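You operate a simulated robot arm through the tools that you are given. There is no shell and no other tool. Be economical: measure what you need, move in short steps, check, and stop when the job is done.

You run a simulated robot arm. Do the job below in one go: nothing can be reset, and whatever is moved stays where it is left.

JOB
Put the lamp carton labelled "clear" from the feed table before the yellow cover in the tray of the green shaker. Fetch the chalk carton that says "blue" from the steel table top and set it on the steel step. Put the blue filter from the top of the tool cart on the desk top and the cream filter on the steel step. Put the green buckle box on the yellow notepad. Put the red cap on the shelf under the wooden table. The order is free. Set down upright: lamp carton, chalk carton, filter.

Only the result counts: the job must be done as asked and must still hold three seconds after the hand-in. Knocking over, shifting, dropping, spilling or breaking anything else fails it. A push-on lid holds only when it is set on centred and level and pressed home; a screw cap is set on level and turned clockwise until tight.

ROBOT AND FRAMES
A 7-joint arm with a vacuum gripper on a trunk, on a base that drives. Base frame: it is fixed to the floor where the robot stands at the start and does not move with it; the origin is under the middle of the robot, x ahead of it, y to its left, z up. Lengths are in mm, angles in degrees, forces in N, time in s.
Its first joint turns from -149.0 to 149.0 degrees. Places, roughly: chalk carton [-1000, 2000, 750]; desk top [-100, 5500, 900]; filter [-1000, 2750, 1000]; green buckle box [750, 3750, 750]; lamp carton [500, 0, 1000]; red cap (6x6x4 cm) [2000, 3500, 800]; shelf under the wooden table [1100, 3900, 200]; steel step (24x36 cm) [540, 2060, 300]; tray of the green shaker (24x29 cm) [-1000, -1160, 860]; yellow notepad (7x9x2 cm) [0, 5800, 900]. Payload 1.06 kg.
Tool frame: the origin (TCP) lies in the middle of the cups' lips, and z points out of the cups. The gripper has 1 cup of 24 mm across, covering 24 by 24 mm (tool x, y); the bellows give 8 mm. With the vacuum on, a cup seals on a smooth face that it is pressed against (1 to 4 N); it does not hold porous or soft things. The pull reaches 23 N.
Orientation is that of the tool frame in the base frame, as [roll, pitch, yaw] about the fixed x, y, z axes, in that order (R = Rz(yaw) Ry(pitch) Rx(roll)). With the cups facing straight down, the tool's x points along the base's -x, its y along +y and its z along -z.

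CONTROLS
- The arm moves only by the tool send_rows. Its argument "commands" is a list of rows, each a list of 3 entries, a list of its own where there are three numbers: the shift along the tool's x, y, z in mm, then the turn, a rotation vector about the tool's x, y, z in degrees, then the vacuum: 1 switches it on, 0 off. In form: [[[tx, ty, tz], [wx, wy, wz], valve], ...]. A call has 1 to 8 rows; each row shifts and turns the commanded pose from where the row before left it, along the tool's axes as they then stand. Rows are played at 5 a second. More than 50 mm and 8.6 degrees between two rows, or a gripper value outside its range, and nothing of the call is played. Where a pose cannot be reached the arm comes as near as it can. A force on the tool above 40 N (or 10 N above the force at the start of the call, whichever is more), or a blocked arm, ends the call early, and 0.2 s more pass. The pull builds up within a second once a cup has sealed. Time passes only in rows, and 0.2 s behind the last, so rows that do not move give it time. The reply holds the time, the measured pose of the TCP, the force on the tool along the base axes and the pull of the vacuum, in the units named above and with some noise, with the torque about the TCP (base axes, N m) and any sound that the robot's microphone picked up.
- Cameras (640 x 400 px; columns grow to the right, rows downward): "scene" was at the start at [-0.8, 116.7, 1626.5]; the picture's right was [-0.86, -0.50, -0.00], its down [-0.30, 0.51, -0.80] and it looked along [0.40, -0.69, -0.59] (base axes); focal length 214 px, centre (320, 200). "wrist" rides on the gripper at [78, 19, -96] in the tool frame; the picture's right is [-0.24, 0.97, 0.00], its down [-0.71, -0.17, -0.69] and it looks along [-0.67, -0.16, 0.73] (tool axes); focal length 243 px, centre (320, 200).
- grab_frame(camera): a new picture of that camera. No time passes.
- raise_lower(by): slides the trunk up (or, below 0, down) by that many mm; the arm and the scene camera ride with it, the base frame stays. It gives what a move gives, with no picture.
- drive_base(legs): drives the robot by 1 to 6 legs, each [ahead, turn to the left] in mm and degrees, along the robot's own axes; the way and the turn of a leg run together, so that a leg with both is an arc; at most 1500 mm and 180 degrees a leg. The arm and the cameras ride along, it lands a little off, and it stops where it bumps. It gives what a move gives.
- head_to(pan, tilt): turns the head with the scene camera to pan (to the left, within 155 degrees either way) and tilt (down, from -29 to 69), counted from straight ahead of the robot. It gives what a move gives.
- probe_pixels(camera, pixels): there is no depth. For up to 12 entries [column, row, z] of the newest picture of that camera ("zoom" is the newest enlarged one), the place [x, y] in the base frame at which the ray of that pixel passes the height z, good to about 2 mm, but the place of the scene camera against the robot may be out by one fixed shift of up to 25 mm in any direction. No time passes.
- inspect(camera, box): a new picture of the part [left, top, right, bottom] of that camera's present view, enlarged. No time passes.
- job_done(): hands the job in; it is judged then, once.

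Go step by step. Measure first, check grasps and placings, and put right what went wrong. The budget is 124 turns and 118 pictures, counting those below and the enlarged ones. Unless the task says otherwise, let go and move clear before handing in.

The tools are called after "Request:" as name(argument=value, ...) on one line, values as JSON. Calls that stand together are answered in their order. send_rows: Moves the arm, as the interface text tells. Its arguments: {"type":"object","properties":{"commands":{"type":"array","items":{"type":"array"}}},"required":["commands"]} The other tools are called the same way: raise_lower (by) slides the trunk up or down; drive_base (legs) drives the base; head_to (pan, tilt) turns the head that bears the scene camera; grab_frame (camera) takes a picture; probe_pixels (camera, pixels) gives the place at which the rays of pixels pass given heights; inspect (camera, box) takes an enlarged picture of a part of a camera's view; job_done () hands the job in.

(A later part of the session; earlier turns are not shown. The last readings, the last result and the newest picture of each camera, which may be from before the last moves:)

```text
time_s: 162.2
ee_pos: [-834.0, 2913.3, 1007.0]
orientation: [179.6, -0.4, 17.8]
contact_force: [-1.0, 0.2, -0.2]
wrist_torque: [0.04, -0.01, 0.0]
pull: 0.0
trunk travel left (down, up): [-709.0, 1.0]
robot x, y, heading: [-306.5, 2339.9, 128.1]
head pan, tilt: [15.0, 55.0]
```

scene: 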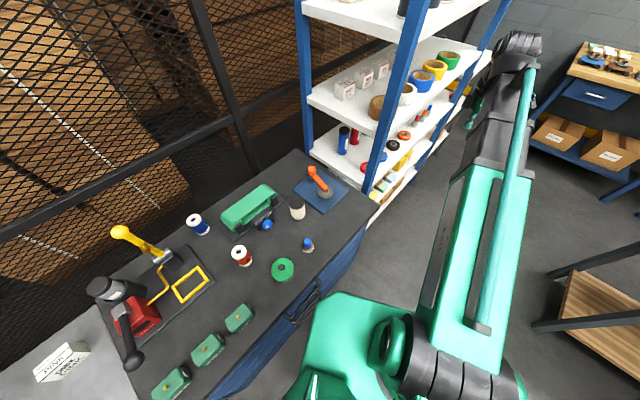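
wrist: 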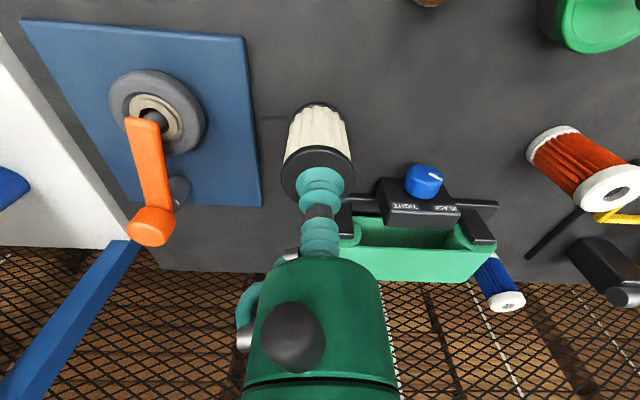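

Request:
send_rows(commands=[[[0, 0, 3], [0, 0, 0], 1], [[0, 0, 3], [0, 0, 0], 1], [[0, 0, 3], [0, 0, 0], 1], [[0, 0, 3], [0, 0, 0], 1], [[0, 0, 0], [0, 0, 0], 1]])

Request:
inspect(camera="wrist", box=[240, 80, 400, 240])

```text
time_s: 163.4
ee_pos: [-834.7, 2911.5, 996.0]
orientation: [179.6, -0.5, 17.8]
contact_force: [-0.5, -0.1, 0.4]
wrist_torque: [-0.01, 0.02, -0.01]
pull: 0.0
trunk travel left (down, up): [-709.0, 1.0]
robot x, y, heading: [-305.4, 2344.6, 128.0]
head pan, tilt: [15.0, 55.0]
```

```text
2.50 times, centred on (320, 160) of wrist
```

zoom: 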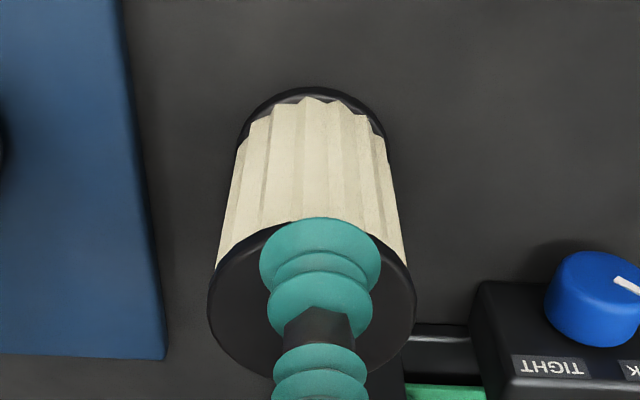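

Request:
probe_pixels(camera="zoom", pixels=[[312, 298, 990], [312, 298, 980], [208, 298, 990], [416, 298, 990], [312, 298, 1000], [313, 87, 900], [313, 87, 920]])

```text
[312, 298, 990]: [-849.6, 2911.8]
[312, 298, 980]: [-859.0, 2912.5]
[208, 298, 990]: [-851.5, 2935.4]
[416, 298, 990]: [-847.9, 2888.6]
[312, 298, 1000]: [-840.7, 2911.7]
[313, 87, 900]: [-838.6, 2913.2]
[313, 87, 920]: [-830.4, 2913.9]
```

Combining the three views, the filter is really at ≈(-873,2912) with top z≈965 and radius ≈27. I move over at the present height and check again.

Request:
send_rows(commands=[[[-37, -12, 0], [0, 0, 0], 0], [[0, 0, 0], [0, 0, 0], 0]])

Request:
inspect(camera="wrist", box=[220, 40, 420, 240])

```text
time_s: 164.0
ee_pos: [-872.8, 2913.0, 997.4]
orientation: [179.6, -0.5, 17.9]
contact_force: [-0.4, 0.5, 0.2]
wrist_torque: [-0.04, 0.01, 0.01]
pull: 0.2
trunk travel left (down, up): [-709.0, 1.0]
robot x, y, heading: [-303.7, 2340.1, 128.3]
head pan, tilt: [15.0, 55.0]
```

```text
2.00 times, centred on (320, 140) of wrist
```

zoom: 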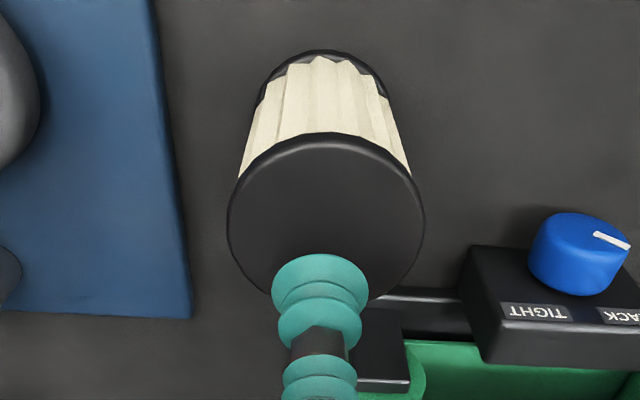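

Request:
probe_pixels(camera="zoom", pixels=[[326, 217, 990], [326, 217, 980], [326, 217, 970], [326, 217, 960], [227, 215, 965], [426, 220, 965], [327, 132, 965]])

```text
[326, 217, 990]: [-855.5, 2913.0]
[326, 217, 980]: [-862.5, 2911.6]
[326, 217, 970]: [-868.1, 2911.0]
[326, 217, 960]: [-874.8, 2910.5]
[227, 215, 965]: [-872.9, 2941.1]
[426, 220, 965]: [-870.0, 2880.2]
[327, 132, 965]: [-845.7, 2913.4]
```

Now consistent: centre (-871,2911), top ≈965. Descend.

Request:
send_rows(commands=[[[0, 0, 12], [0, 0, 0], 1], [[0, 0, 8], [0, 0, 0], 1], [[0, 0, 5], [0, 0, 0], 1], [[0, 0, 4], [0, 0, 0], 1], [[0, 0, 3], [0, 0, 0], 1], [[0, 0, 0], [0, 0, 0], 1]])

```text
time_s: 165.4
ee_pos: [-870.2, 2913.5, 963.6]
orientation: [179.6, -0.4, 17.9]
contact_force: [1.0, 0.4, 18.2]
wrist_torque: [0.02, 0.08, -0.01]
pull: 22.4
trunk travel left (down, up): [-709.0, 1.0]
robot x, y, heading: [-306.1, 2343.6, 128.0]
head pan, tilt: [15.0, 55.0]
```

Sealed. Lift, retract and turn right towards the step.

Request:
send_rows(commands=[[[0, 0, -10], [0, 0, 0], 1], [[0, 0, -40], [0, 0, 0], 1], [[0, 0, -50], [0, 0, 0], 1], [[0, 0, -50], [0, 0, 0], 1], [[0, 0, -50], [0, 0, 0], 1], [[17, 34, 0], [0, 0, 0], 1], [[17, 34, 0], [0, 0, 0], 1], [[17, 34, 0], [0, 0, 0], 1]])

Request:
grab_frame(camera="wrist")

Request:
drive_base(legs=[[0, -70], [0, -75]])

Request:
raise_lower(by=-400)

Request:
grab_frame(camera="wrist")

```text
time_s: 167.2
ee_pos: [-792.7, 2831.4, 1162.2]
orientation: [179.7, -0.4, 17.8]
contact_force: [-0.6, -0.5, 1.1]
wrist_torque: [0.01, 0.0, 0.0]
pull: 23.3
trunk travel left (down, up): [-709.0, 1.0]
robot x, y, heading: [-304.5, 2342.3, 127.9]
head pan, tilt: [15.0, 55.0]
```

```text
55 pictures are left
```

wrist: 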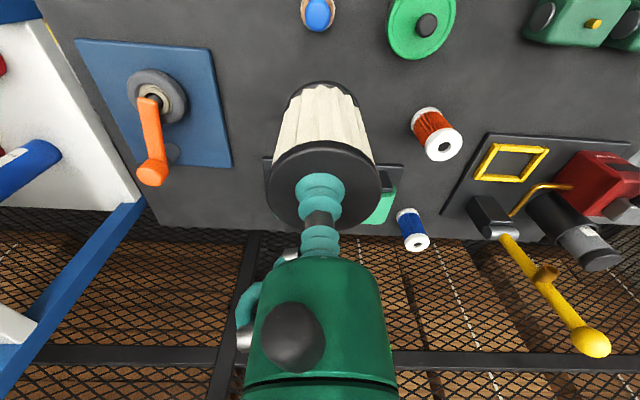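

```text
time_s: 171.5
ee_pos: [61.8, 2926.5, 1162.5]
orientation: [179.5, -0.4, -59.3]
contact_force: [-0.3, -0.5, -1.0]
wrist_torque: [-0.01, 0.02, 0.01]
pull: 22.4
trunk travel left (down, up): [-709.0, 1.0]
robot x, y, heading: [-308.0, 2343.2, 51.3]
head pan, tilt: [15.0, 55.0]
stopped in leg 2: the robot was blocked; the commanded pose is now the measured one
```

```text
time_s: 175.3
ee_pos: [61.6, 2926.0, 763.0]
orientation: [179.5, -0.5, -59.1]
contact_force: [-0.2, 0.7, -1.4]
wrist_torque: [0.0, 0.0, -0.03]
pull: 23.0
trunk travel left (down, up): [-309.0, 401.0]
robot x, y, heading: [-302.8, 2344.9, 51.2]
head pan, tilt: [15.0, 55.0]
```

```text
54 pictures are left
```

wrist: 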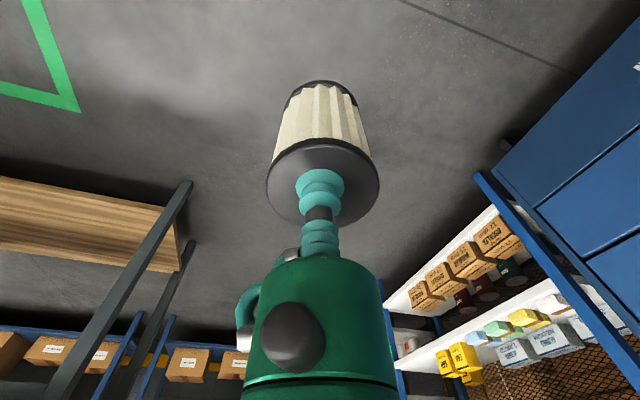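

The base's rear corner bumped the cart side. I drive ahead 200 mm into the aisle and then turn right.

Request:
drive_base(legs=[[200, 0], [0, -86]])

Request:
grab_frame(camera="wrist")

```text
time_s: 180.7
ee_pos: [418.8, 2151.0, 761.3]
orientation: [179.6, -0.4, -147.4]
contact_force: [-0.4, -0.5, -0.6]
wrist_torque: [0.01, 0.02, 0.0]
pull: 23.1
trunk travel left (down, up): [-309.0, 401.0]
robot x, y, heading: [-178.2, 2502.7, -37.2]
head pan, tilt: [15.0, 55.0]
```

```text
53 pictures are left
```

wrist: 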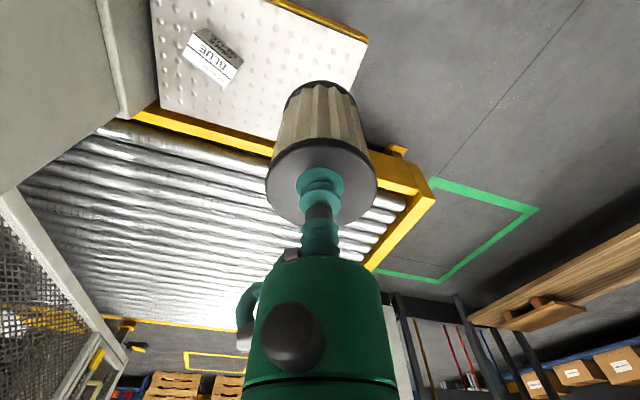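

Request:
probe_pixels(camera="wrist", pixels=[[160, 107, 298], [367, 40, 298], [270, 2, 298], [210, 45, 355], [195, 62, 355], [232, 82, 298], [240, 62, 298]])

```text
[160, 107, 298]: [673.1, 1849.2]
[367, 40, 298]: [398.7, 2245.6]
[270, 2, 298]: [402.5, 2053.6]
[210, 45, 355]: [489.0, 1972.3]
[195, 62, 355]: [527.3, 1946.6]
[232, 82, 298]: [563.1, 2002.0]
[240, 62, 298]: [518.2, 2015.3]
```

Step is clear on its +y half. I move over (520,2140) and lower the trunk 250 mm.

Request:
send_rows(commands=[[[-26.4, -21.2, 0], [0, 0, 0], 1], [[-26.4, -21.2, 0], [0, 0, 0], 1], [[-26.4, -21.2, 0], [0, 0, 0], 1]])

Request:
raise_lower(by=-250)

Request:
send_rows(commands=[[[0, 0, 30], [0, 0, 0], 1], [[0, 0, 30], [0, 0, 0], 1], [[0, 0, 20], [0, 0, 0], 1], [[0, 0, 10], [0, 0, 0], 1]])

Request:
grab_frame(camera="wrist")

```text
time_s: 181.5
ee_pos: [518.9, 2141.4, 759.5]
orientation: [179.6, -0.3, -147.5]
contact_force: [-0.5, 0.0, -1.0]
wrist_torque: [-0.02, 0.0, 0.01]
pull: 23.2
trunk travel left (down, up): [-309.0, 401.0]
robot x, y, heading: [-178.5, 2498.0, -36.8]
head pan, tilt: [15.0, 55.0]
```

```text
time_s: 184.1
ee_pos: [518.1, 2140.5, 510.4]
orientation: [179.6, -0.4, -147.5]
contact_force: [1.1, 0.0, -0.2]
wrist_torque: [-0.01, 0.04, -0.05]
pull: 22.1
trunk travel left (down, up): [-59.0, 651.0]
robot x, y, heading: [-179.3, 2500.1, -37.1]
head pan, tilt: [15.0, 55.0]
```

```text
time_s: 185.1
ee_pos: [517.2, 2140.5, 418.3]
orientation: [179.6, -0.4, -147.5]
contact_force: [0.2, 0.0, -1.1]
wrist_torque: [0.03, -0.04, 0.02]
pull: 23.4
trunk travel left (down, up): [-59.0, 651.0]
robot x, y, heading: [-176.7, 2499.8, -36.9]
head pan, tilt: [15.0, 55.0]
```

```text
52 pictures are left
```

wrist: 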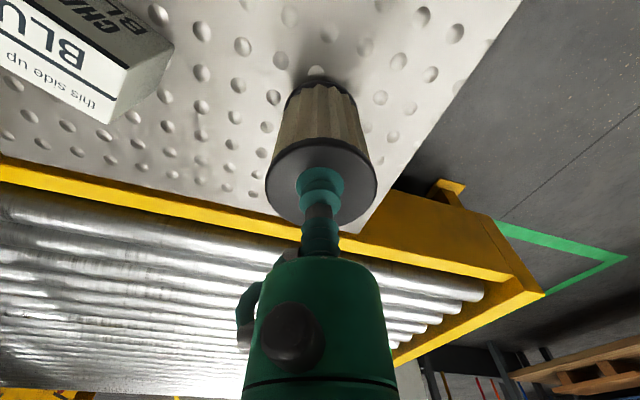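

Clear of the carton and well on the step. Lowering in 4 mm rows.

Request:
send_rows(commands=[[[0, 0, 5], [0, 0, 0], 1], [[0, 0, 5], [0, 0, 0], 1], [[0, 0, 4], [0, 0, 0], 1], [[0, 0, 4], [0, 0, 0], 1], [[0, 0, 4], [0, 0, 0], 1], [[0, 0, 3], [0, 0, 0], 1], [[0, 0, 0], [0, 0, 0], 1]])

```text
time_s: 186.7
ee_pos: [517.4, 2141.4, 395.5]
orientation: [179.6, -0.4, -147.6]
contact_force: [-0.2, 0.2, 0.4]
wrist_torque: [-0.02, 0.02, -0.04]
pull: 22.7
trunk travel left (down, up): [-59.0, 651.0]
robot x, y, heading: [-176.9, 2502.6, -36.9]
head pan, tilt: [15.0, 55.0]
```

Request:
send_rows(commands=[[[0, 0, 3], [0, 0, 0], 1], [[0, 0, 3], [0, 0, 0], 1], [[0, 0, 3], [0, 0, 0], 1], [[0, 0, 3], [0, 0, 0], 1], [[0, 0, 0], [0, 0, 0], 1]])

```text
time_s: 187.9
ee_pos: [517.0, 2140.3, 385.0]
orientation: [179.8, -0.4, -147.5]
contact_force: [-2.7, -0.2, 16.9]
wrist_torque: [-0.03, -0.07, 0.01]
pull: 22.7
trunk travel left (down, up): [-59.0, 651.0]
robot x, y, heading: [-175.1, 2501.1, -37.1]
head pan, tilt: [15.0, 55.0]
```

Contact at 17 N; release and rise.

Request:
send_rows(commands=[[[0, 0, -2], [0, 0, 0], 0], [[0, 0, 0], [0, 0, 0], 0], [[0, 0, 0], [0, 0, 0], 0], [[0, 0, 0], [0, 0, 0], 0], [[0, 0, -10], [0, 0, 0], 0], [[0, 0, -40], [0, 0, 0], 0], [[0, 0, -50], [0, 0, 0], 0], [[0, 0, -50], [0, 0, 0], 0]])

Request:
grab_frame(camera="wrist")

Request:
raise_lower(by=400)

Request:
raise_lower(by=250)

```text
time_s: 189.7
ee_pos: [521.2, 2140.9, 532.5]
orientation: [179.5, -0.4, -147.5]
contact_force: [-0.4, 0.6, 0.2]
wrist_torque: [0.0, -0.02, 0.0]
pull: 0.1
trunk travel left (down, up): [-59.0, 651.0]
robot x, y, heading: [-179.0, 2500.8, -36.9]
head pan, tilt: [15.0, 55.0]
```

```text
51 pictures are left
```

wrist: 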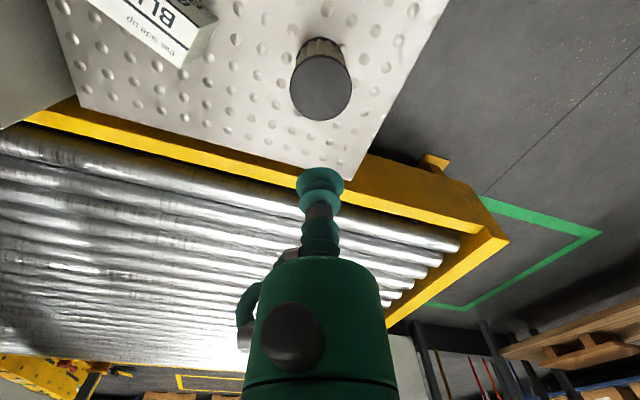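

```text
time_s: 193.5
ee_pos: [521.1, 2141.4, 931.8]
orientation: [179.6, -0.4, -147.5]
contact_force: [0.5, 0.1, 1.0]
wrist_torque: [-0.03, 0.0, -0.01]
pull: 0.1
trunk travel left (down, up): [-459.0, 251.0]
robot x, y, heading: [-181.0, 2500.4, -37.1]
head pan, tilt: [15.0, 55.0]
```

```text
time_s: 196.1
ee_pos: [520.3, 2140.6, 1182.0]
orientation: [179.6, -0.4, -147.6]
contact_force: [0.6, 0.2, 0.1]
wrist_torque: [-0.01, 0.02, 0.02]
pull: 0.0
trunk travel left (down, up): [-709.0, 1.0]
robot x, y, heading: [-181.5, 2501.6, -36.7]
head pan, tilt: [15.0, 55.0]
```

Both step items stand well. I retract and turn left ~195° toward the cart for the blue filter.

Request:
send_rows(commands=[[[23.7, 40.4, 0], [0, 0, 0], 0], [[23.7, 40.4, 0], [0, 0, 0], 0], [[23.7, 40.4, 0], [0, 0, 0], 0], [[0, 0, -40], [0, 0, 0], 0]])

Request:
drive_base(legs=[[0, 100], [0, 96]])

Request:
grab_frame(camera="wrist")

```text
time_s: 197.1
ee_pos: [396.7, 2206.5, 1223.5]
orientation: [179.7, -0.5, -147.6]
contact_force: [0.1, 0.9, 0.2]
wrist_torque: [0.01, 0.01, 0.02]
pull: 0.1
trunk travel left (down, up): [-709.0, 1.0]
robot x, y, heading: [-178.4, 2501.3, -36.9]
head pan, tilt: [15.0, 55.0]
```

```text
time_s: 205.7
ee_pos: [-805.6, 2653.1, 1223.6]
orientation: [179.6, -0.4, 46.0]
contact_force: [-0.3, 0.6, -0.1]
wrist_torque: [0.01, 0.0, -0.01]
pull: 0.1
trunk travel left (down, up): [-709.0, 1.0]
robot x, y, heading: [-175.4, 2499.4, 156.6]
head pan, tilt: [15.0, 55.0]
```

```text
50 pictures are left
```

wrist: 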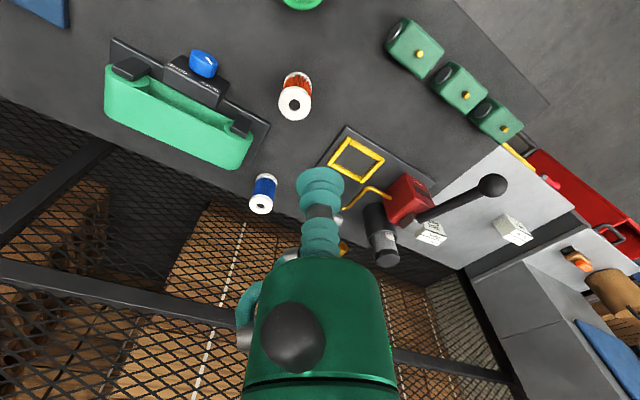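

Request:
inspect(camera="wrist", box=[210, 150, 370, 270])

```text
3.33 times, centred on (290, 210) of wrist
```

zoom: 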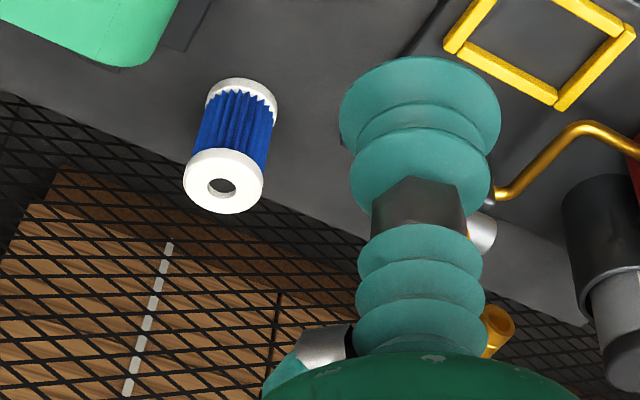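

Request:
probe_pixels(camera="zoom", pixels=[[223, 182, 965], [223, 182, 950], [223, 182, 980], [183, 178, 965], [263, 186, 965], [250, 79, 880], [250, 79, 890], [206, 92, 880], [278, 105, 880], [209, 184, 965], [236, 184, 965]])

```text
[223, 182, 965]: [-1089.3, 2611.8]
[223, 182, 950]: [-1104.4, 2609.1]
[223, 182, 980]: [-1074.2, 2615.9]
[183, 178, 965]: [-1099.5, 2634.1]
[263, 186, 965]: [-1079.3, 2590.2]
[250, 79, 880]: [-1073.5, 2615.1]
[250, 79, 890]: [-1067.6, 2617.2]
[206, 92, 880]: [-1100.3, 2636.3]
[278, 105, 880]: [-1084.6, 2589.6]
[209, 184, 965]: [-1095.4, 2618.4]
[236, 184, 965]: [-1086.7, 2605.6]
```

Request:
probe_pixels(camera="zoom", pixels=[[485, 230, 920], [500, 320, 950], [500, 320, 980], [505, 195, 900]])

Request:
send_rows(commands=[[[-30, 34, 0], [0, 0, 0], 0], [[-30, 34, 0], [0, 0, 0], 0]])

Request:
grab_frame(camera="wrist")

```text
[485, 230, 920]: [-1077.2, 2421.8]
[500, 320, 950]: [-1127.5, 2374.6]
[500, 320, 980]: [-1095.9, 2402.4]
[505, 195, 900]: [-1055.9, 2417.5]
```

```text
time_s: 206.2
ee_pos: [-798.9, 2560.5, 1224.0]
orientation: [179.6, -0.3, 46.0]
contact_force: [-0.4, 0.2, 0.2]
wrist_torque: [0.0, 0.0, 0.01]
pull: 0.1
trunk travel left (down, up): [-709.0, 1.0]
robot x, y, heading: [-180.6, 2504.1, 156.6]
head pan, tilt: [15.0, 55.0]
```

```text
48 pictures are left
```

wrist: 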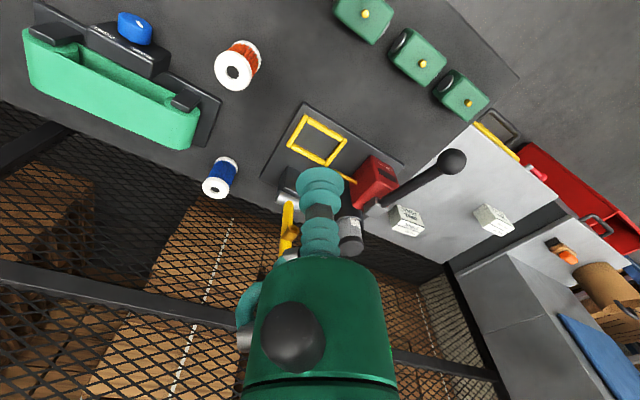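

The lever stands at y≈2430, well off the filter. I go over the blue filter (~(-1089,2612)) and lower partway.

Request:
send_rows(commands=[[[-27.4, -40.7, 0], [0, 0, 0], 0], [[-27.4, -40.7, 0], [0, 0, 0], 0], [[-27.4, -40.7, 0], [0, 0, 0], 0], [[-27.4, -40.7, 0], [0, 0, 0], 0], [[-27.4, -40.7, 0], [0, 0, 0], 0], [[-27.4, -40.7, 0], [0, 0, 0], 0], [[0, 0, 50], [0, 0, 0], 0], [[0, 0, 50], [0, 0, 0], 0]])

Request:
send_rows(commands=[[[0, 0, 50], [0, 0, 0], 0], [[0, 0, 50], [0, 0, 0], 0], [[0, 0, 25], [0, 0, 0], 0]])

Request:
inspect(camera="wrist", box=[220, 40, 420, 240])

```text
time_s: 208.1
ee_pos: [-1084.5, 2611.7, 1120.1]
orientation: [179.6, -0.3, 46.0]
contact_force: [0.6, 0.3, -0.1]
wrist_torque: [0.0, 0.0, 0.0]
pull: 0.0
trunk travel left (down, up): [-709.0, 1.0]
robot x, y, heading: [-177.5, 2503.8, 156.7]
head pan, tilt: [15.0, 55.0]
```

```text
time_s: 208.8
ee_pos: [-1083.7, 2613.6, 995.5]
orientation: [179.6, -0.5, 46.1]
contact_force: [-0.1, 0.7, -0.3]
wrist_torque: [-0.01, 0.0, 0.0]
pull: 0.0
trunk travel left (down, up): [-709.0, 1.0]
robot x, y, heading: [-177.9, 2500.4, 156.4]
head pan, tilt: [15.0, 55.0]
```

```text
2.00 times, centred on (320, 140) of wrist
```

zoom: 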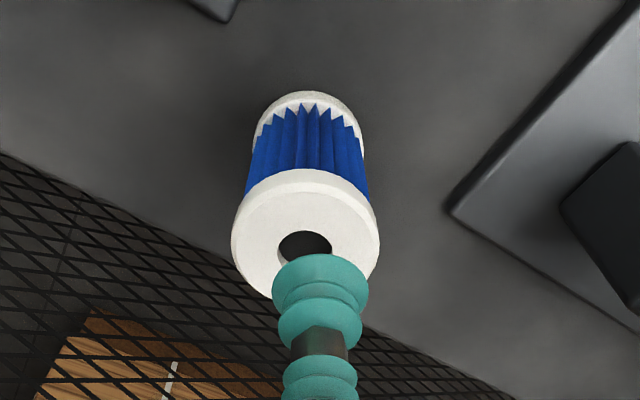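

Request:
probe_pixels(camera="zoom", pixels=[[305, 243, 965], [305, 243, 955], [305, 243, 945], [232, 243, 960], [380, 243, 960], [278, 247, 960], [332, 247, 960], [306, 91, 880]])

```text
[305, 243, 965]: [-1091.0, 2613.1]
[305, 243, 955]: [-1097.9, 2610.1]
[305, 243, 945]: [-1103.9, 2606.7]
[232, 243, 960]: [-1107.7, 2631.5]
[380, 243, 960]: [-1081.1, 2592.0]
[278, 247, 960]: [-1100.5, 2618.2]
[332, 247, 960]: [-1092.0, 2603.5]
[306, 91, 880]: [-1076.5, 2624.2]
```

Top centre (-1090,2612), z≈965; ring Ø48 with a Ø17 hole. The 24 mm lip can just sit around the hole, so I try it centred.

Request:
send_rows(commands=[[[-5.2, -4, 0], [0, 0, 0], 1], [[0, 0, 12], [0, 0, 0], 1], [[0, 0, 8], [0, 0, 0], 1], [[0, 0, 5], [0, 0, 0], 1], [[0, 0, 4], [0, 0, 0], 1], [[0, 0, 3], [0, 0, 0], 1], [[0, 0, 0], [0, 0, 0], 1]])

```text
time_s: 210.4
ee_pos: [-1092.1, 2612.9, 963.6]
orientation: [179.6, -0.4, 46.0]
contact_force: [1.2, 0.1, 4.6]
wrist_torque: [0.04, -0.02, -0.02]
pull: 23.0
trunk travel left (down, up): [-709.0, 1.0]
robot x, y, heading: [-176.3, 2498.5, 156.7]
head pan, tilt: [15.0, 55.0]
```

It sealed (23 N). Lift, then retract.

Request:
send_rows(commands=[[[0, 0, -10], [0, 0, 0], 1], [[0, 0, -40], [0, 0, 0], 1], [[0, 0, -50], [0, 0, 0], 1], [[0, 0, -50], [0, 0, 0], 1], [[0, 0, -50], [0, 0, 0], 1], [[0, 0, -50], [0, 0, 0], 1]])

Request:
send_rows(commands=[[[30, 39, 0], [0, 0, 0], 1], [[30, 39, 0], [0, 0, 0], 1], [[30, 39, 0], [0, 0, 0], 1], [[30, 39, 0], [0, 0, 0], 1], [[30, 39, 0], [0, 0, 0], 1]])

Request:
grab_frame(camera="wrist")

Request:
head_to(pan=-75, tilt=30)

Request:
grab_frame(camera="scene")

```text
time_s: 211.8
ee_pos: [-1094.9, 2613.3, 1217.6]
orientation: [179.5, -0.4, 46.2]
contact_force: [0.3, 0.2, -1.9]
wrist_torque: [0.03, 0.05, 0.0]
pull: 23.2
trunk travel left (down, up): [-709.0, 1.0]
robot x, y, heading: [-178.1, 2503.4, 156.7]
head pan, tilt: [15.0, 55.0]
```

```text
time_s: 213.1
ee_pos: [-850.4, 2585.3, 1217.2]
orientation: [179.6, -0.4, 46.1]
contact_force: [0.4, -1.3, -0.3]
wrist_torque: [0.01, 0.0, -0.01]
pull: 22.5
trunk travel left (down, up): [-709.0, 1.0]
robot x, y, heading: [-179.0, 2504.5, 156.8]
head pan, tilt: [15.0, 55.0]
```

```text
46 pictures are left
```

wrist: 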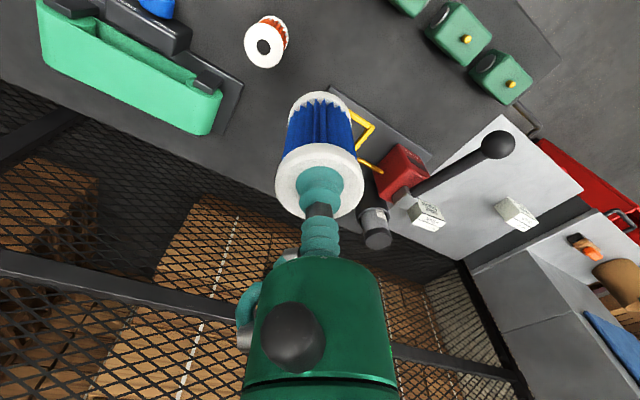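

```text
time_s: 214.7
ee_pos: [-852.2, 2586.7, 1217.3]
orientation: [179.6, -0.3, 46.0]
contact_force: [-0.6, -0.8, -1.2]
wrist_torque: [0.02, -0.02, 0.0]
pull: 23.1
trunk travel left (down, up): [-709.0, 1.0]
robot x, y, heading: [-175.1, 2500.6, 156.6]
head pan, tilt: [-75.0, 30.0]
```

```text
45 pictures are left
```

scene: 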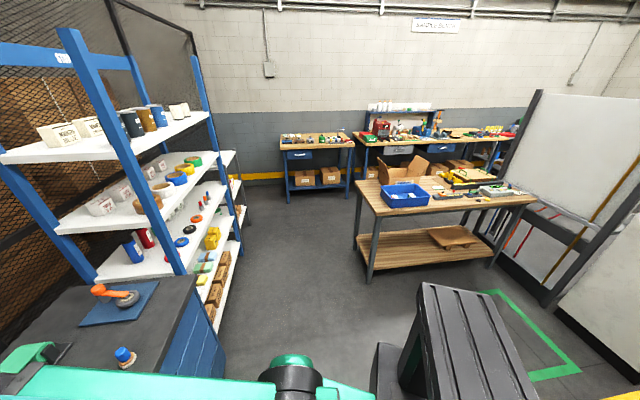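

Blue filter held. The desk ([-100,5500]) is the left back one (scene (315,150)). I turn right to ~heading 88 and drive up the aisle.

Request:
drive_base(legs=[[0, -68], [1500, 0]])

Request:
head_to(pan=-5, tilt=35)

Request:
grab_frame(camera="scene")

Request:
head_to(pan=-75, tilt=45)

Request:
grab_frame(camera="scene")

```text
time_s: 225.0
ee_pos: [-260.8, 4634.4, 1217.6]
orientation: [179.6, -0.5, -23.9]
contact_force: [0.1, 0.6, -0.7]
wrist_torque: [-0.04, -0.01, 0.02]
pull: 23.1
trunk travel left (down, up): [-709.0, 1.0]
robot x, y, heading: [-108.2, 3973.3, 86.6]
head pan, tilt: [-75.0, 30.0]
```

```text
time_s: 226.4
ee_pos: [-260.7, 4634.8, 1216.7]
orientation: [179.6, -0.4, -23.9]
contact_force: [0.0, -0.2, -1.0]
wrist_torque: [0.0, 0.01, 0.0]
pull: 22.9
trunk travel left (down, up): [-709.0, 1.0]
robot x, y, heading: [-110.5, 3974.8, 86.4]
head pan, tilt: [-5.0, 35.0]
```

```text
44 pictures are left
```

scene: 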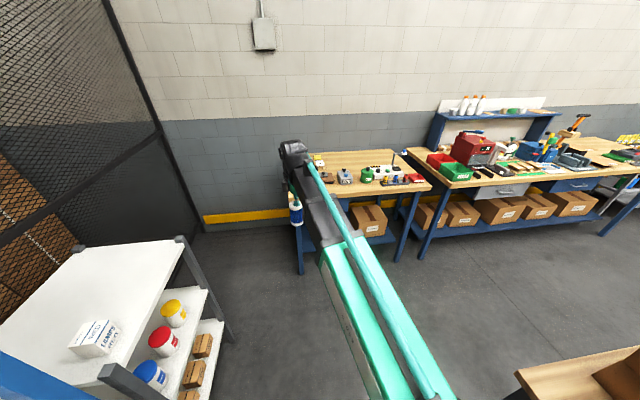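

```text
time_s: 227.8
ee_pos: [-259.3, 4634.6, 1216.9]
orientation: [179.7, -0.3, -24.0]
contact_force: [-0.3, 0.5, -0.7]
wrist_torque: [-0.02, -0.01, -0.01]
pull: 22.9
trunk travel left (down, up): [-709.0, 1.0]
robot x, y, heading: [-109.4, 3969.7, 86.7]
head pan, tilt: [-75.0, 45.0]
```

```text
43 pictures are left
```

scene: 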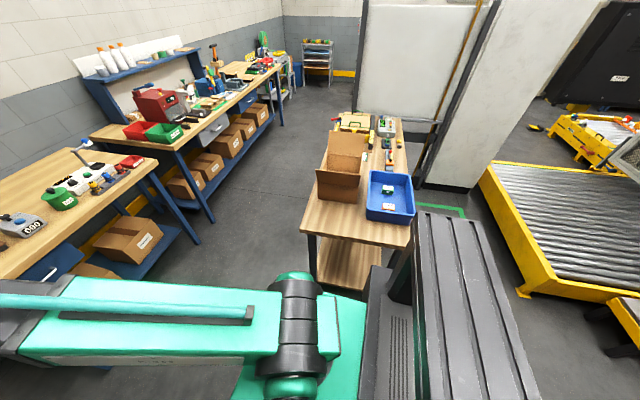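

Request:
inspect(camera="scene", box=[300, 100, 420, 240])

Request:
drive_base(legs=[[650, 0]])

Request:
grab_frame(camera="wrist")

Request:
head_to(pan=-5, tilt=50)

Request:
grab_frame(camera="scene")

```text
2.86 times, centred on (360, 170) of scene
```

zoom: 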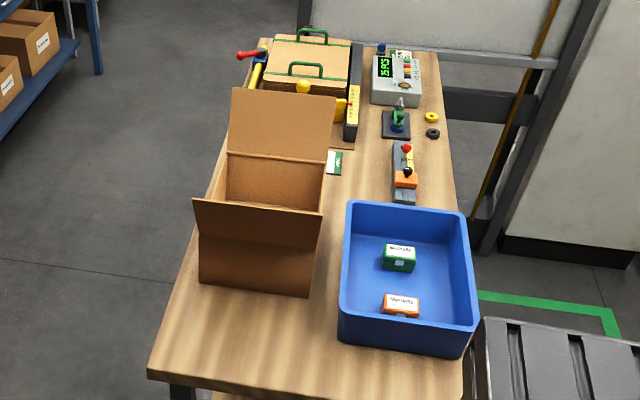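

```text
time_s: 231.4
ee_pos: [-248.7, 5279.6, 1216.6]
orientation: [179.7, -0.4, -22.4]
contact_force: [0.1, 0.0, -1.6]
wrist_torque: [-0.02, 0.0, 0.0]
pull: 23.3
trunk travel left (down, up): [-709.0, 1.0]
robot x, y, heading: [-78.8, 4620.1, 88.1]
head pan, tilt: [-75.0, 45.0]
```

```text
41 pictures are left
```

wrist: 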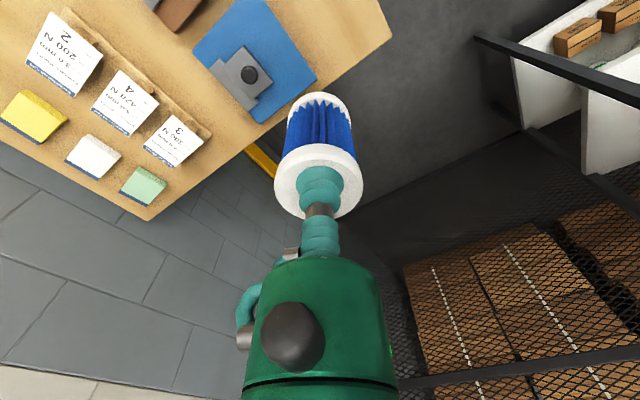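

```text
time_s: 232.8
ee_pos: [-249.2, 5278.9, 1217.9]
orientation: [179.6, -0.3, -22.5]
contact_force: [0.7, -0.5, -1.7]
wrist_torque: [0.01, -0.03, 0.01]
pull: 22.7
trunk travel left (down, up): [-709.0, 1.0]
robot x, y, heading: [-78.6, 4624.0, 88.5]
head pan, tilt: [-5.0, 50.0]
```

```text
40 pictures are left
```

scene: 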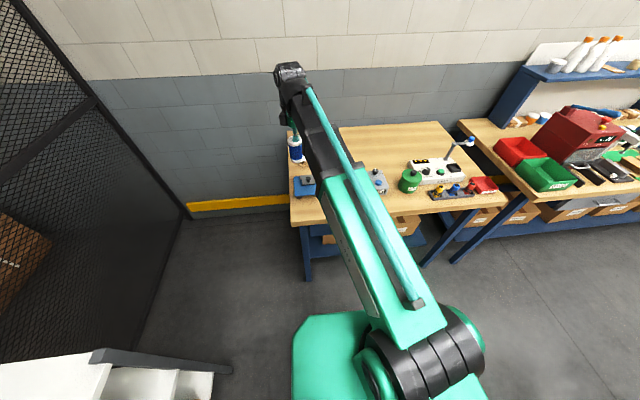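

Green buckle box is in the blue bin on the wooden table (zoom (398,258)). Now I probe the desk corner and notepad and look for a free spot.

Request:
probe_pixels(camera="wrist", pixels=[[388, 35, 880], [150, 220, 880], [35, 117, 890], [130, 100, 890], [260, 60, 880], [170, 148, 890]])

Request:
inspect(camera="scene", box=[270, 100, 510, 240])

Request:
probe_pixels(camera="scene", pixels=[[292, 225, 880], [340, 127, 880], [437, 122, 880], [390, 150, 880], [480, 203, 880], [410, 150, 880]])

```text
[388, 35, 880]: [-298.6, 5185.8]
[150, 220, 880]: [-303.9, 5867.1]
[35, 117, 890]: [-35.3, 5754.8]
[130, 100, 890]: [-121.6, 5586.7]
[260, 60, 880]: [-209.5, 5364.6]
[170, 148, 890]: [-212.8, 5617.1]
```

```text
2.67 times, centred on (390, 170) of scene
```

zoom: 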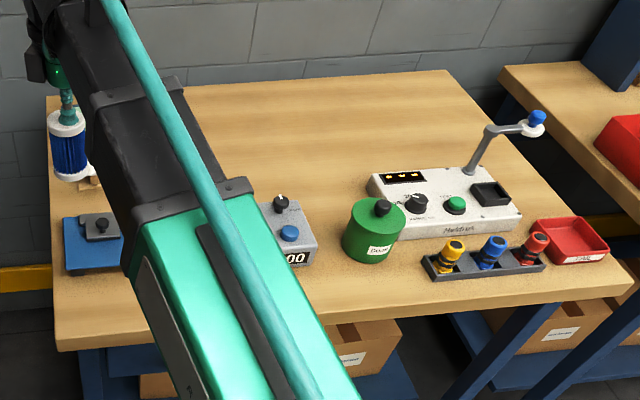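

```text
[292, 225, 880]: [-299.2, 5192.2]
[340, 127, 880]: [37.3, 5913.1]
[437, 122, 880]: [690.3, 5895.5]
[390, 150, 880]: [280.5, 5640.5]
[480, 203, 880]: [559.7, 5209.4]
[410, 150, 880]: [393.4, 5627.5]
```

Free desk area is the middle, around (100,5600). I drive 130 mm closer and carry the filter there at height.

Request:
drive_base(legs=[[130, 0]])

Request:
send_rows(commands=[[[30, -39, 0], [0, 0, 0], 1], [[30, -39, 0], [0, 0, 0], 1], [[30, -39, 0], [0, 0, 0], 1], [[30, -39, 0], [0, 0, 0], 1], [[30, -39, 0], [0, 0, 0], 1], [[30, -39, 0], [0, 0, 0], 1], [[30, -39, 0], [0, 0, 0], 1], [[30, -39, 0], [0, 0, 0], 1]])

Request:
grab_frame(camera="wrist")

```text
time_s: 234.1
ee_pos: [-244.3, 5412.5, 1216.8]
orientation: [179.6, -0.4, -22.5]
contact_force: [0.4, -0.1, -1.4]
wrist_torque: [0.0, -0.01, -0.02]
pull: 22.5
trunk travel left (down, up): [-709.0, 1.0]
robot x, y, heading: [-75.2, 4755.3, 88.1]
head pan, tilt: [-5.0, 50.0]
```

```text
time_s: 235.9
ee_pos: [96.4, 5611.3, 1214.1]
orientation: [179.5, -0.5, -22.3]
contact_force: [-0.6, 0.1, -1.4]
wrist_torque: [-0.01, 0.0, -0.02]
pull: 23.0
trunk travel left (down, up): [-709.0, 1.0]
robot x, y, heading: [-75.1, 4753.3, 88.0]
head pan, tilt: [-5.0, 50.0]
```

```text
38 pictures are left
```

wrist: 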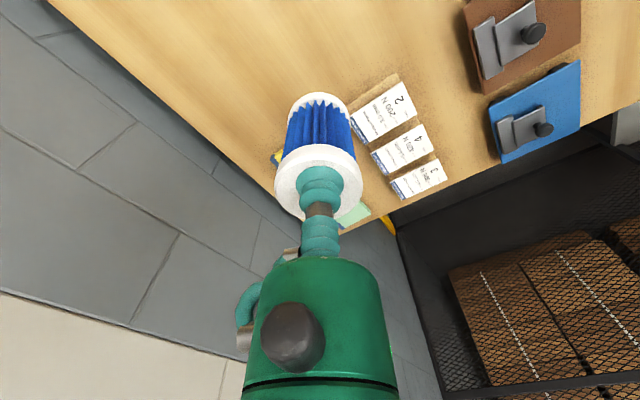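

Request:
probe_pixels(camera="wrist", pixels=[[310, 30, 870], [300, 80, 870], [380, 80, 880], [350, 120, 880], [278, 157, 885], [465, 10, 880], [480, 90, 880], [150, 100, 870]])

```text
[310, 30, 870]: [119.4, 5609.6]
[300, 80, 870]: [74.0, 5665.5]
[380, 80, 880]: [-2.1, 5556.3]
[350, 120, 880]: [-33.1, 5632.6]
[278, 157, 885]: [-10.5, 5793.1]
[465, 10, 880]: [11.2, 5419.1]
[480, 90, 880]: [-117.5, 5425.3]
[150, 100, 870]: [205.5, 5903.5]
```

The spot under (310,30) is bare wood ((119,5610)). I shift slightly +x and come down.

Request:
send_rows(commands=[[[26, -4, 0], [0, 0, 0], 1], [[0, 0, 45], [0, 0, 0], 1], [[0, 0, 45], [0, 0, 0], 1], [[0, 0, 45], [0, 0, 0], 1], [[0, 0, 45], [0, 0, 0], 1]])

Request:
grab_frame(camera="wrist")

```text
time_s: 237.1
ee_pos: [125.3, 5599.4, 1037.8]
orientation: [179.6, -0.4, -22.4]
contact_force: [-0.2, 0.1, -1.5]
wrist_torque: [0.01, -0.01, -0.01]
pull: 23.2
trunk travel left (down, up): [-709.0, 1.0]
robot x, y, heading: [-69.9, 4755.3, 88.2]
head pan, tilt: [-5.0, 50.0]
```

```text
37 pictures are left
```

wrist: 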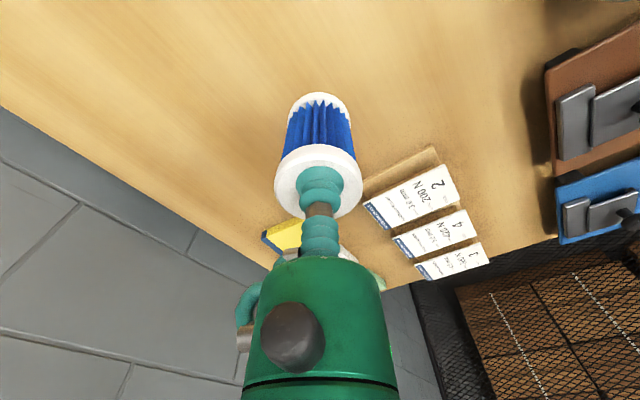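

Clear. Lowering in smaller rows toward contact (~z 960–980).

Request:
send_rows(commands=[[[0, 0, 15], [0, 0, 0], 1], [[0, 0, 12], [0, 0, 0], 1], [[0, 0, 5], [0, 0, 0], 1], [[0, 0, 5], [0, 0, 0], 1], [[0, 0, 5], [0, 0, 0], 1], [[0, 0, 5], [0, 0, 0], 1], [[0, 0, 4], [0, 0, 0], 1], [[0, 0, 0], [0, 0, 0], 1]])

```text
time_s: 238.9
ee_pos: [123.9, 5600.1, 984.5]
orientation: [179.6, -0.5, -22.4]
contact_force: [0.1, 0.0, -1.1]
wrist_torque: [-0.02, 0.0, 0.0]
pull: 22.9
trunk travel left (down, up): [-709.0, 1.0]
robot x, y, heading: [-74.4, 4751.6, 88.0]
head pan, tilt: [-5.0, 50.0]
```

Request:
send_rows(commands=[[[0, 0, 4], [0, 0, 0], 1], [[0, 0, 4], [0, 0, 0], 1], [[0, 0, 3], [0, 0, 0], 1], [[0, 0, 3], [0, 0, 0], 1], [[0, 0, 0], [0, 0, 0], 1]])

Request:
inspect(camera="wrist", box=[200, 40, 440, 260])

```text
time_s: 240.1
ee_pos: [124.3, 5602.0, 971.6]
orientation: [179.5, -0.4, -22.4]
contact_force: [0.1, 0.3, -2.5]
wrist_torque: [-0.01, -0.03, 0.0]
pull: 22.5
trunk travel left (down, up): [-709.0, 1.0]
robot x, y, heading: [-71.3, 4749.9, 88.3]
head pan, tilt: [-5.0, 50.0]
```

```text
1.82 times, centred on (320, 150) of wrist
```

zoom: 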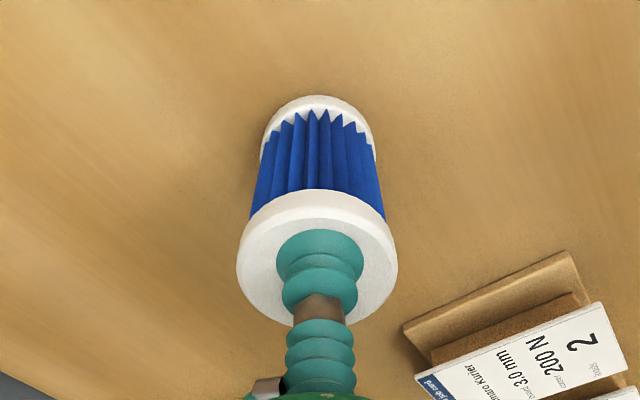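

Request:
send_rows(commands=[[[0, 0, 3], [0, 0, 0], 1], [[0, 0, 3], [0, 0, 0], 1], [[0, 0, 3], [0, 0, 0], 1], [[0, 0, 3], [0, 0, 0], 1], [[0, 0, 0], [0, 0, 0], 1]])

```text
time_s: 241.3
ee_pos: [123.0, 5598.6, 961.9]
orientation: [179.8, -0.5, -22.5]
contact_force: [3.8, -0.6, 16.1]
wrist_torque: [0.14, 0.06, -0.04]
pull: 23.0
trunk travel left (down, up): [-709.0, 1.0]
robot x, y, heading: [-76.3, 4754.3, 88.0]
head pan, tilt: [-5.0, 50.0]
```

Contact at 16 N; release and rise.

Request:
send_rows(commands=[[[0, 0, -2], [0, 0, 0], 0], [[0, 0, 0], [0, 0, 0], 0], [[0, 0, 0], [0, 0, 0], 0], [[0, 0, 0], [0, 0, 0], 0], [[0, 0, -10], [0, 0, 0], 0], [[0, 0, -50], [0, 0, 0], 0], [[0, 0, -50], [0, 0, 0], 0], [[0, 0, -50], [0, 0, 0], 0]])

Request:
grab_frame(camera="wrist")

```text
time_s: 243.1
ee_pos: [127.4, 5600.5, 1123.9]
orientation: [179.6, -0.4, -22.4]
contact_force: [1.2, -0.7, -0.1]
wrist_torque: [0.0, 0.0, -0.03]
pull: 0.1
trunk travel left (down, up): [-709.0, 1.0]
robot x, y, heading: [-75.0, 4755.6, 87.9]
head pan, tilt: [-5.0, 50.0]
```

```text
35 pictures are left
```

wrist: 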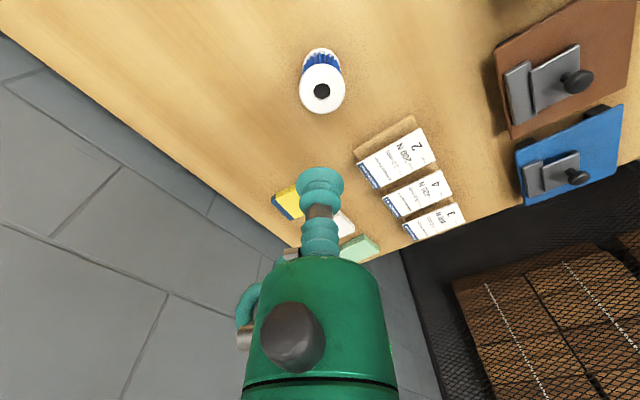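

Blue filter stands upright on the desk. Next the green buckle box: retract, back down the aisle ~1000 mm and turn right to face the wooden table.

Request:
send_rows(commands=[[[0, 0, -50], [0, 0, 0], 0], [[0, 0, -50], [0, 0, 0], 0], [[7.9, 49, 0], [0, 0, 0], 0], [[7.9, 49, 0], [0, 0, 0], 0], [[7.9, 49, 0], [0, 0, 0], 0], [[7.9, 49, 0], [0, 0, 0], 0]])

Request:
drive_base(legs=[[-1000, 0], [0, -80]])

Request:
grab_frame(camera="wrist")

Request:
head_to(pan=0, tilt=45)

Request:
grab_frame(camera="scene")

```text
time_s: 244.5
ee_pos: [77.0, 5406.7, 1221.9]
orientation: [179.6, -0.4, -22.4]
contact_force: [0.3, -1.0, 0.2]
wrist_torque: [0.0, 0.03, -0.02]
pull: 0.2
trunk travel left (down, up): [-709.0, 1.0]
robot x, y, heading: [-73.8, 4752.4, 87.9]
head pan, tilt: [-5.0, 50.0]
```

```text
time_s: 253.1
ee_pos: [568.7, 3736.6, 1221.9]
orientation: [179.6, -0.4, -102.4]
contact_force: [-1.1, -0.8, -0.1]
wrist_torque: [0.02, 0.02, 0.02]
pull: 0.1
trunk travel left (down, up): [-709.0, 1.0]
robot x, y, heading: [-104.2, 3772.3, 8.1]
head pan, tilt: [-5.0, 50.0]
```

```text
34 pictures are left
```

wrist: 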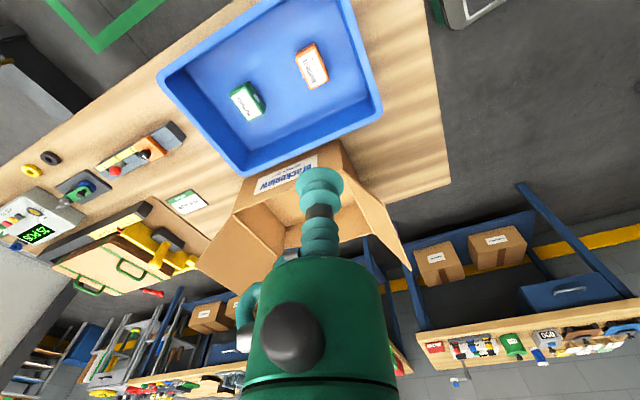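

```text
time_s: 253.7
ee_pos: [566.3, 3737.5, 1221.7]
orientation: [179.5, -0.4, -102.3]
contact_force: [-0.6, 0.1, 0.0]
wrist_torque: [-0.01, 0.01, 0.02]
pull: 0.0
trunk travel left (down, up): [-709.0, 1.0]
robot x, y, heading: [-103.0, 3771.7, 8.1]
head pan, tilt: [0.0, 45.0]
```

```text
33 pictures are left
```

scene: 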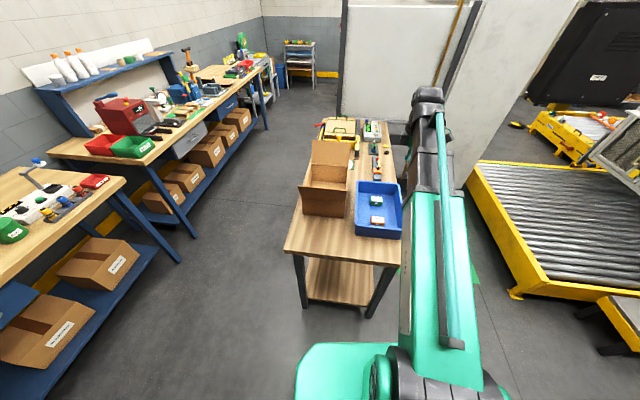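

Request:
inspect(camera="wrist", box=[210, 60, 290, 140])

```text
5.00 times, centred on (250, 100) of wrist
```

zoom: 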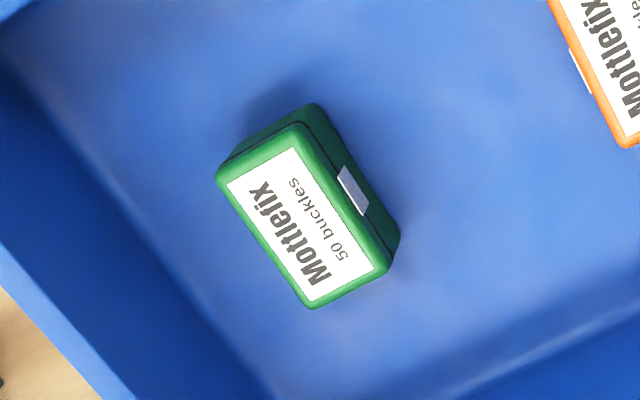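

Request:
probe_pixels(camera="zoom", pixels=[[303, 218, 830], [303, 218, 800], [303, 218, 770], [216, 180, 800], [301, 122, 800], [389, 265, 800]])

Request:
probe_pixels(camera="scene", pixels=[[376, 198, 830], [376, 198, 800], [376, 198, 770], [376, 198, 740]])

```text
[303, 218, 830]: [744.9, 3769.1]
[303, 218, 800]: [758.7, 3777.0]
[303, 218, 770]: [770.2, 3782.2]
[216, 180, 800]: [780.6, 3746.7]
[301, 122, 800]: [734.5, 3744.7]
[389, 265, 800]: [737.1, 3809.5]
```

```text
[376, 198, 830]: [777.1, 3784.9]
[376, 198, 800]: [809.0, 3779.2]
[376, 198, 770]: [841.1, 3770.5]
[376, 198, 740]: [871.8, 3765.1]
```

Request:
send_rows(commands=[[[-15.8, -39.3, 0], [0, 0, 0], 0], [[-15.8, -39.3, 0], [0, 0, 0], 0], [[-15.8, -39.3, 0], [0, 0, 0], 0], [[-15.8, -39.3, 0], [0, 0, 0], 0], [[0, 0, 50], [0, 0, 0], 0], [[0, 0, 50], [0, 0, 0], 0], [[0, 0, 40], [0, 0, 0], 0]])

Request:
grab_frame(camera="wrist")

```text
time_s: 255.3
ee_pos: [731.7, 3764.7, 1079.1]
orientation: [179.6, -0.3, -102.5]
contact_force: [-0.6, 0.5, 0.1]
wrist_torque: [0.02, 0.0, 0.01]
pull: 0.0
trunk travel left (down, up): [-709.0, 1.0]
robot x, y, heading: [-103.3, 3772.7, 7.8]
head pan, tilt: [0.0, 45.0]
```

```text
31 pictures are left
```

wrist: 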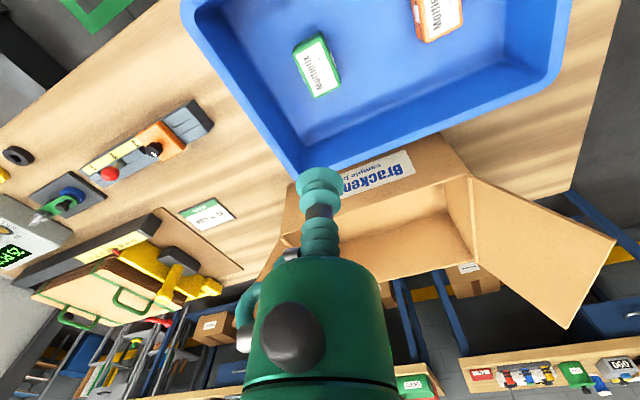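

Request:
probe_pixels(camera="wrist", pixels=[[317, 67, 850], [317, 67, 830], [317, 67, 810], [317, 67, 790], [293, 55, 820], [322, 33, 820], [341, 85, 820], [305, 172, 900], [300, 200, 950]])

```text
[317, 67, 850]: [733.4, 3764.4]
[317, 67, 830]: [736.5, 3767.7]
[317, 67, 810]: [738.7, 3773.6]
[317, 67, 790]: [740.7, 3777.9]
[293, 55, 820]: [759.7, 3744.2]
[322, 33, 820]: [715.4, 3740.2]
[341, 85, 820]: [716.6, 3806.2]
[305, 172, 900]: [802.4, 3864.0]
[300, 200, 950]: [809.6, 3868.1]
```

Both views agree on (733,3764), z≈850. I descend to ~880 and check.

Request:
send_rows(commands=[[[0, 0, 50], [0, 0, 0], 0], [[0, 0, 50], [0, 0, 0], 0], [[0, 0, 50], [0, 0, 0], 0], [[0, 0, 45], [0, 0, 0], 0]])

Request:
inspect(camera="wrist", box=[220, 20, 440, 240])

```text
time_s: 256.3
ee_pos: [733.3, 3763.4, 882.6]
orientation: [179.6, -0.4, -102.5]
contact_force: [-0.1, 0.7, 0.9]
wrist_torque: [0.0, -0.01, 0.0]
pull: 0.1
trunk travel left (down, up): [-709.0, 1.0]
robot x, y, heading: [-105.5, 3772.1, 8.1]
head pan, tilt: [0.0, 45.0]
```

```text
1.82 times, centred on (330, 130) of wrist
```

zoom: 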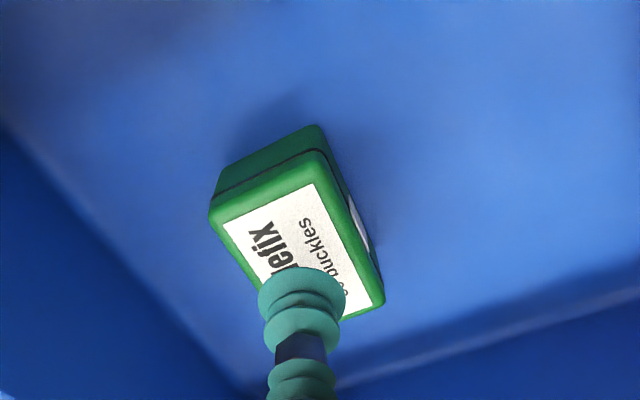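

Request:
probe_pixels(camera="zoom", pixels=[[209, 215, 850], [320, 150, 850], [384, 303, 850], [209, 215, 835], [320, 150, 835], [384, 303, 835]])

```text
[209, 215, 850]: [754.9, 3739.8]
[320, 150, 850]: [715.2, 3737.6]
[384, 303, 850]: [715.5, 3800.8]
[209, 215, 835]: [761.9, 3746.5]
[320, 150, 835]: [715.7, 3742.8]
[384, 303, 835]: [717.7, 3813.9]
```

Request:
send_rows(commands=[[[-5, -1, 12], [0, 0, 0], 1], [[0, 0, 8], [0, 0, 0], 1], [[0, 0, 5], [0, 0, 0], 1], [[0, 0, 4], [0, 0, 0], 1], [[0, 0, 3], [0, 0, 0], 1], [[0, 0, 0], [0, 0, 0], 1]])

```text
time_s: 257.7
ee_pos: [734.8, 3765.3, 853.2]
orientation: [179.6, -0.4, -102.5]
contact_force: [1.0, -2.6, 19.2]
wrist_torque: [0.03, -0.07, -0.02]
pull: 22.7
trunk travel left (down, up): [-709.0, 1.0]
robot x, y, heading: [-100.8, 3775.9, 8.0]
head pan, tilt: [0.0, 45.0]
```

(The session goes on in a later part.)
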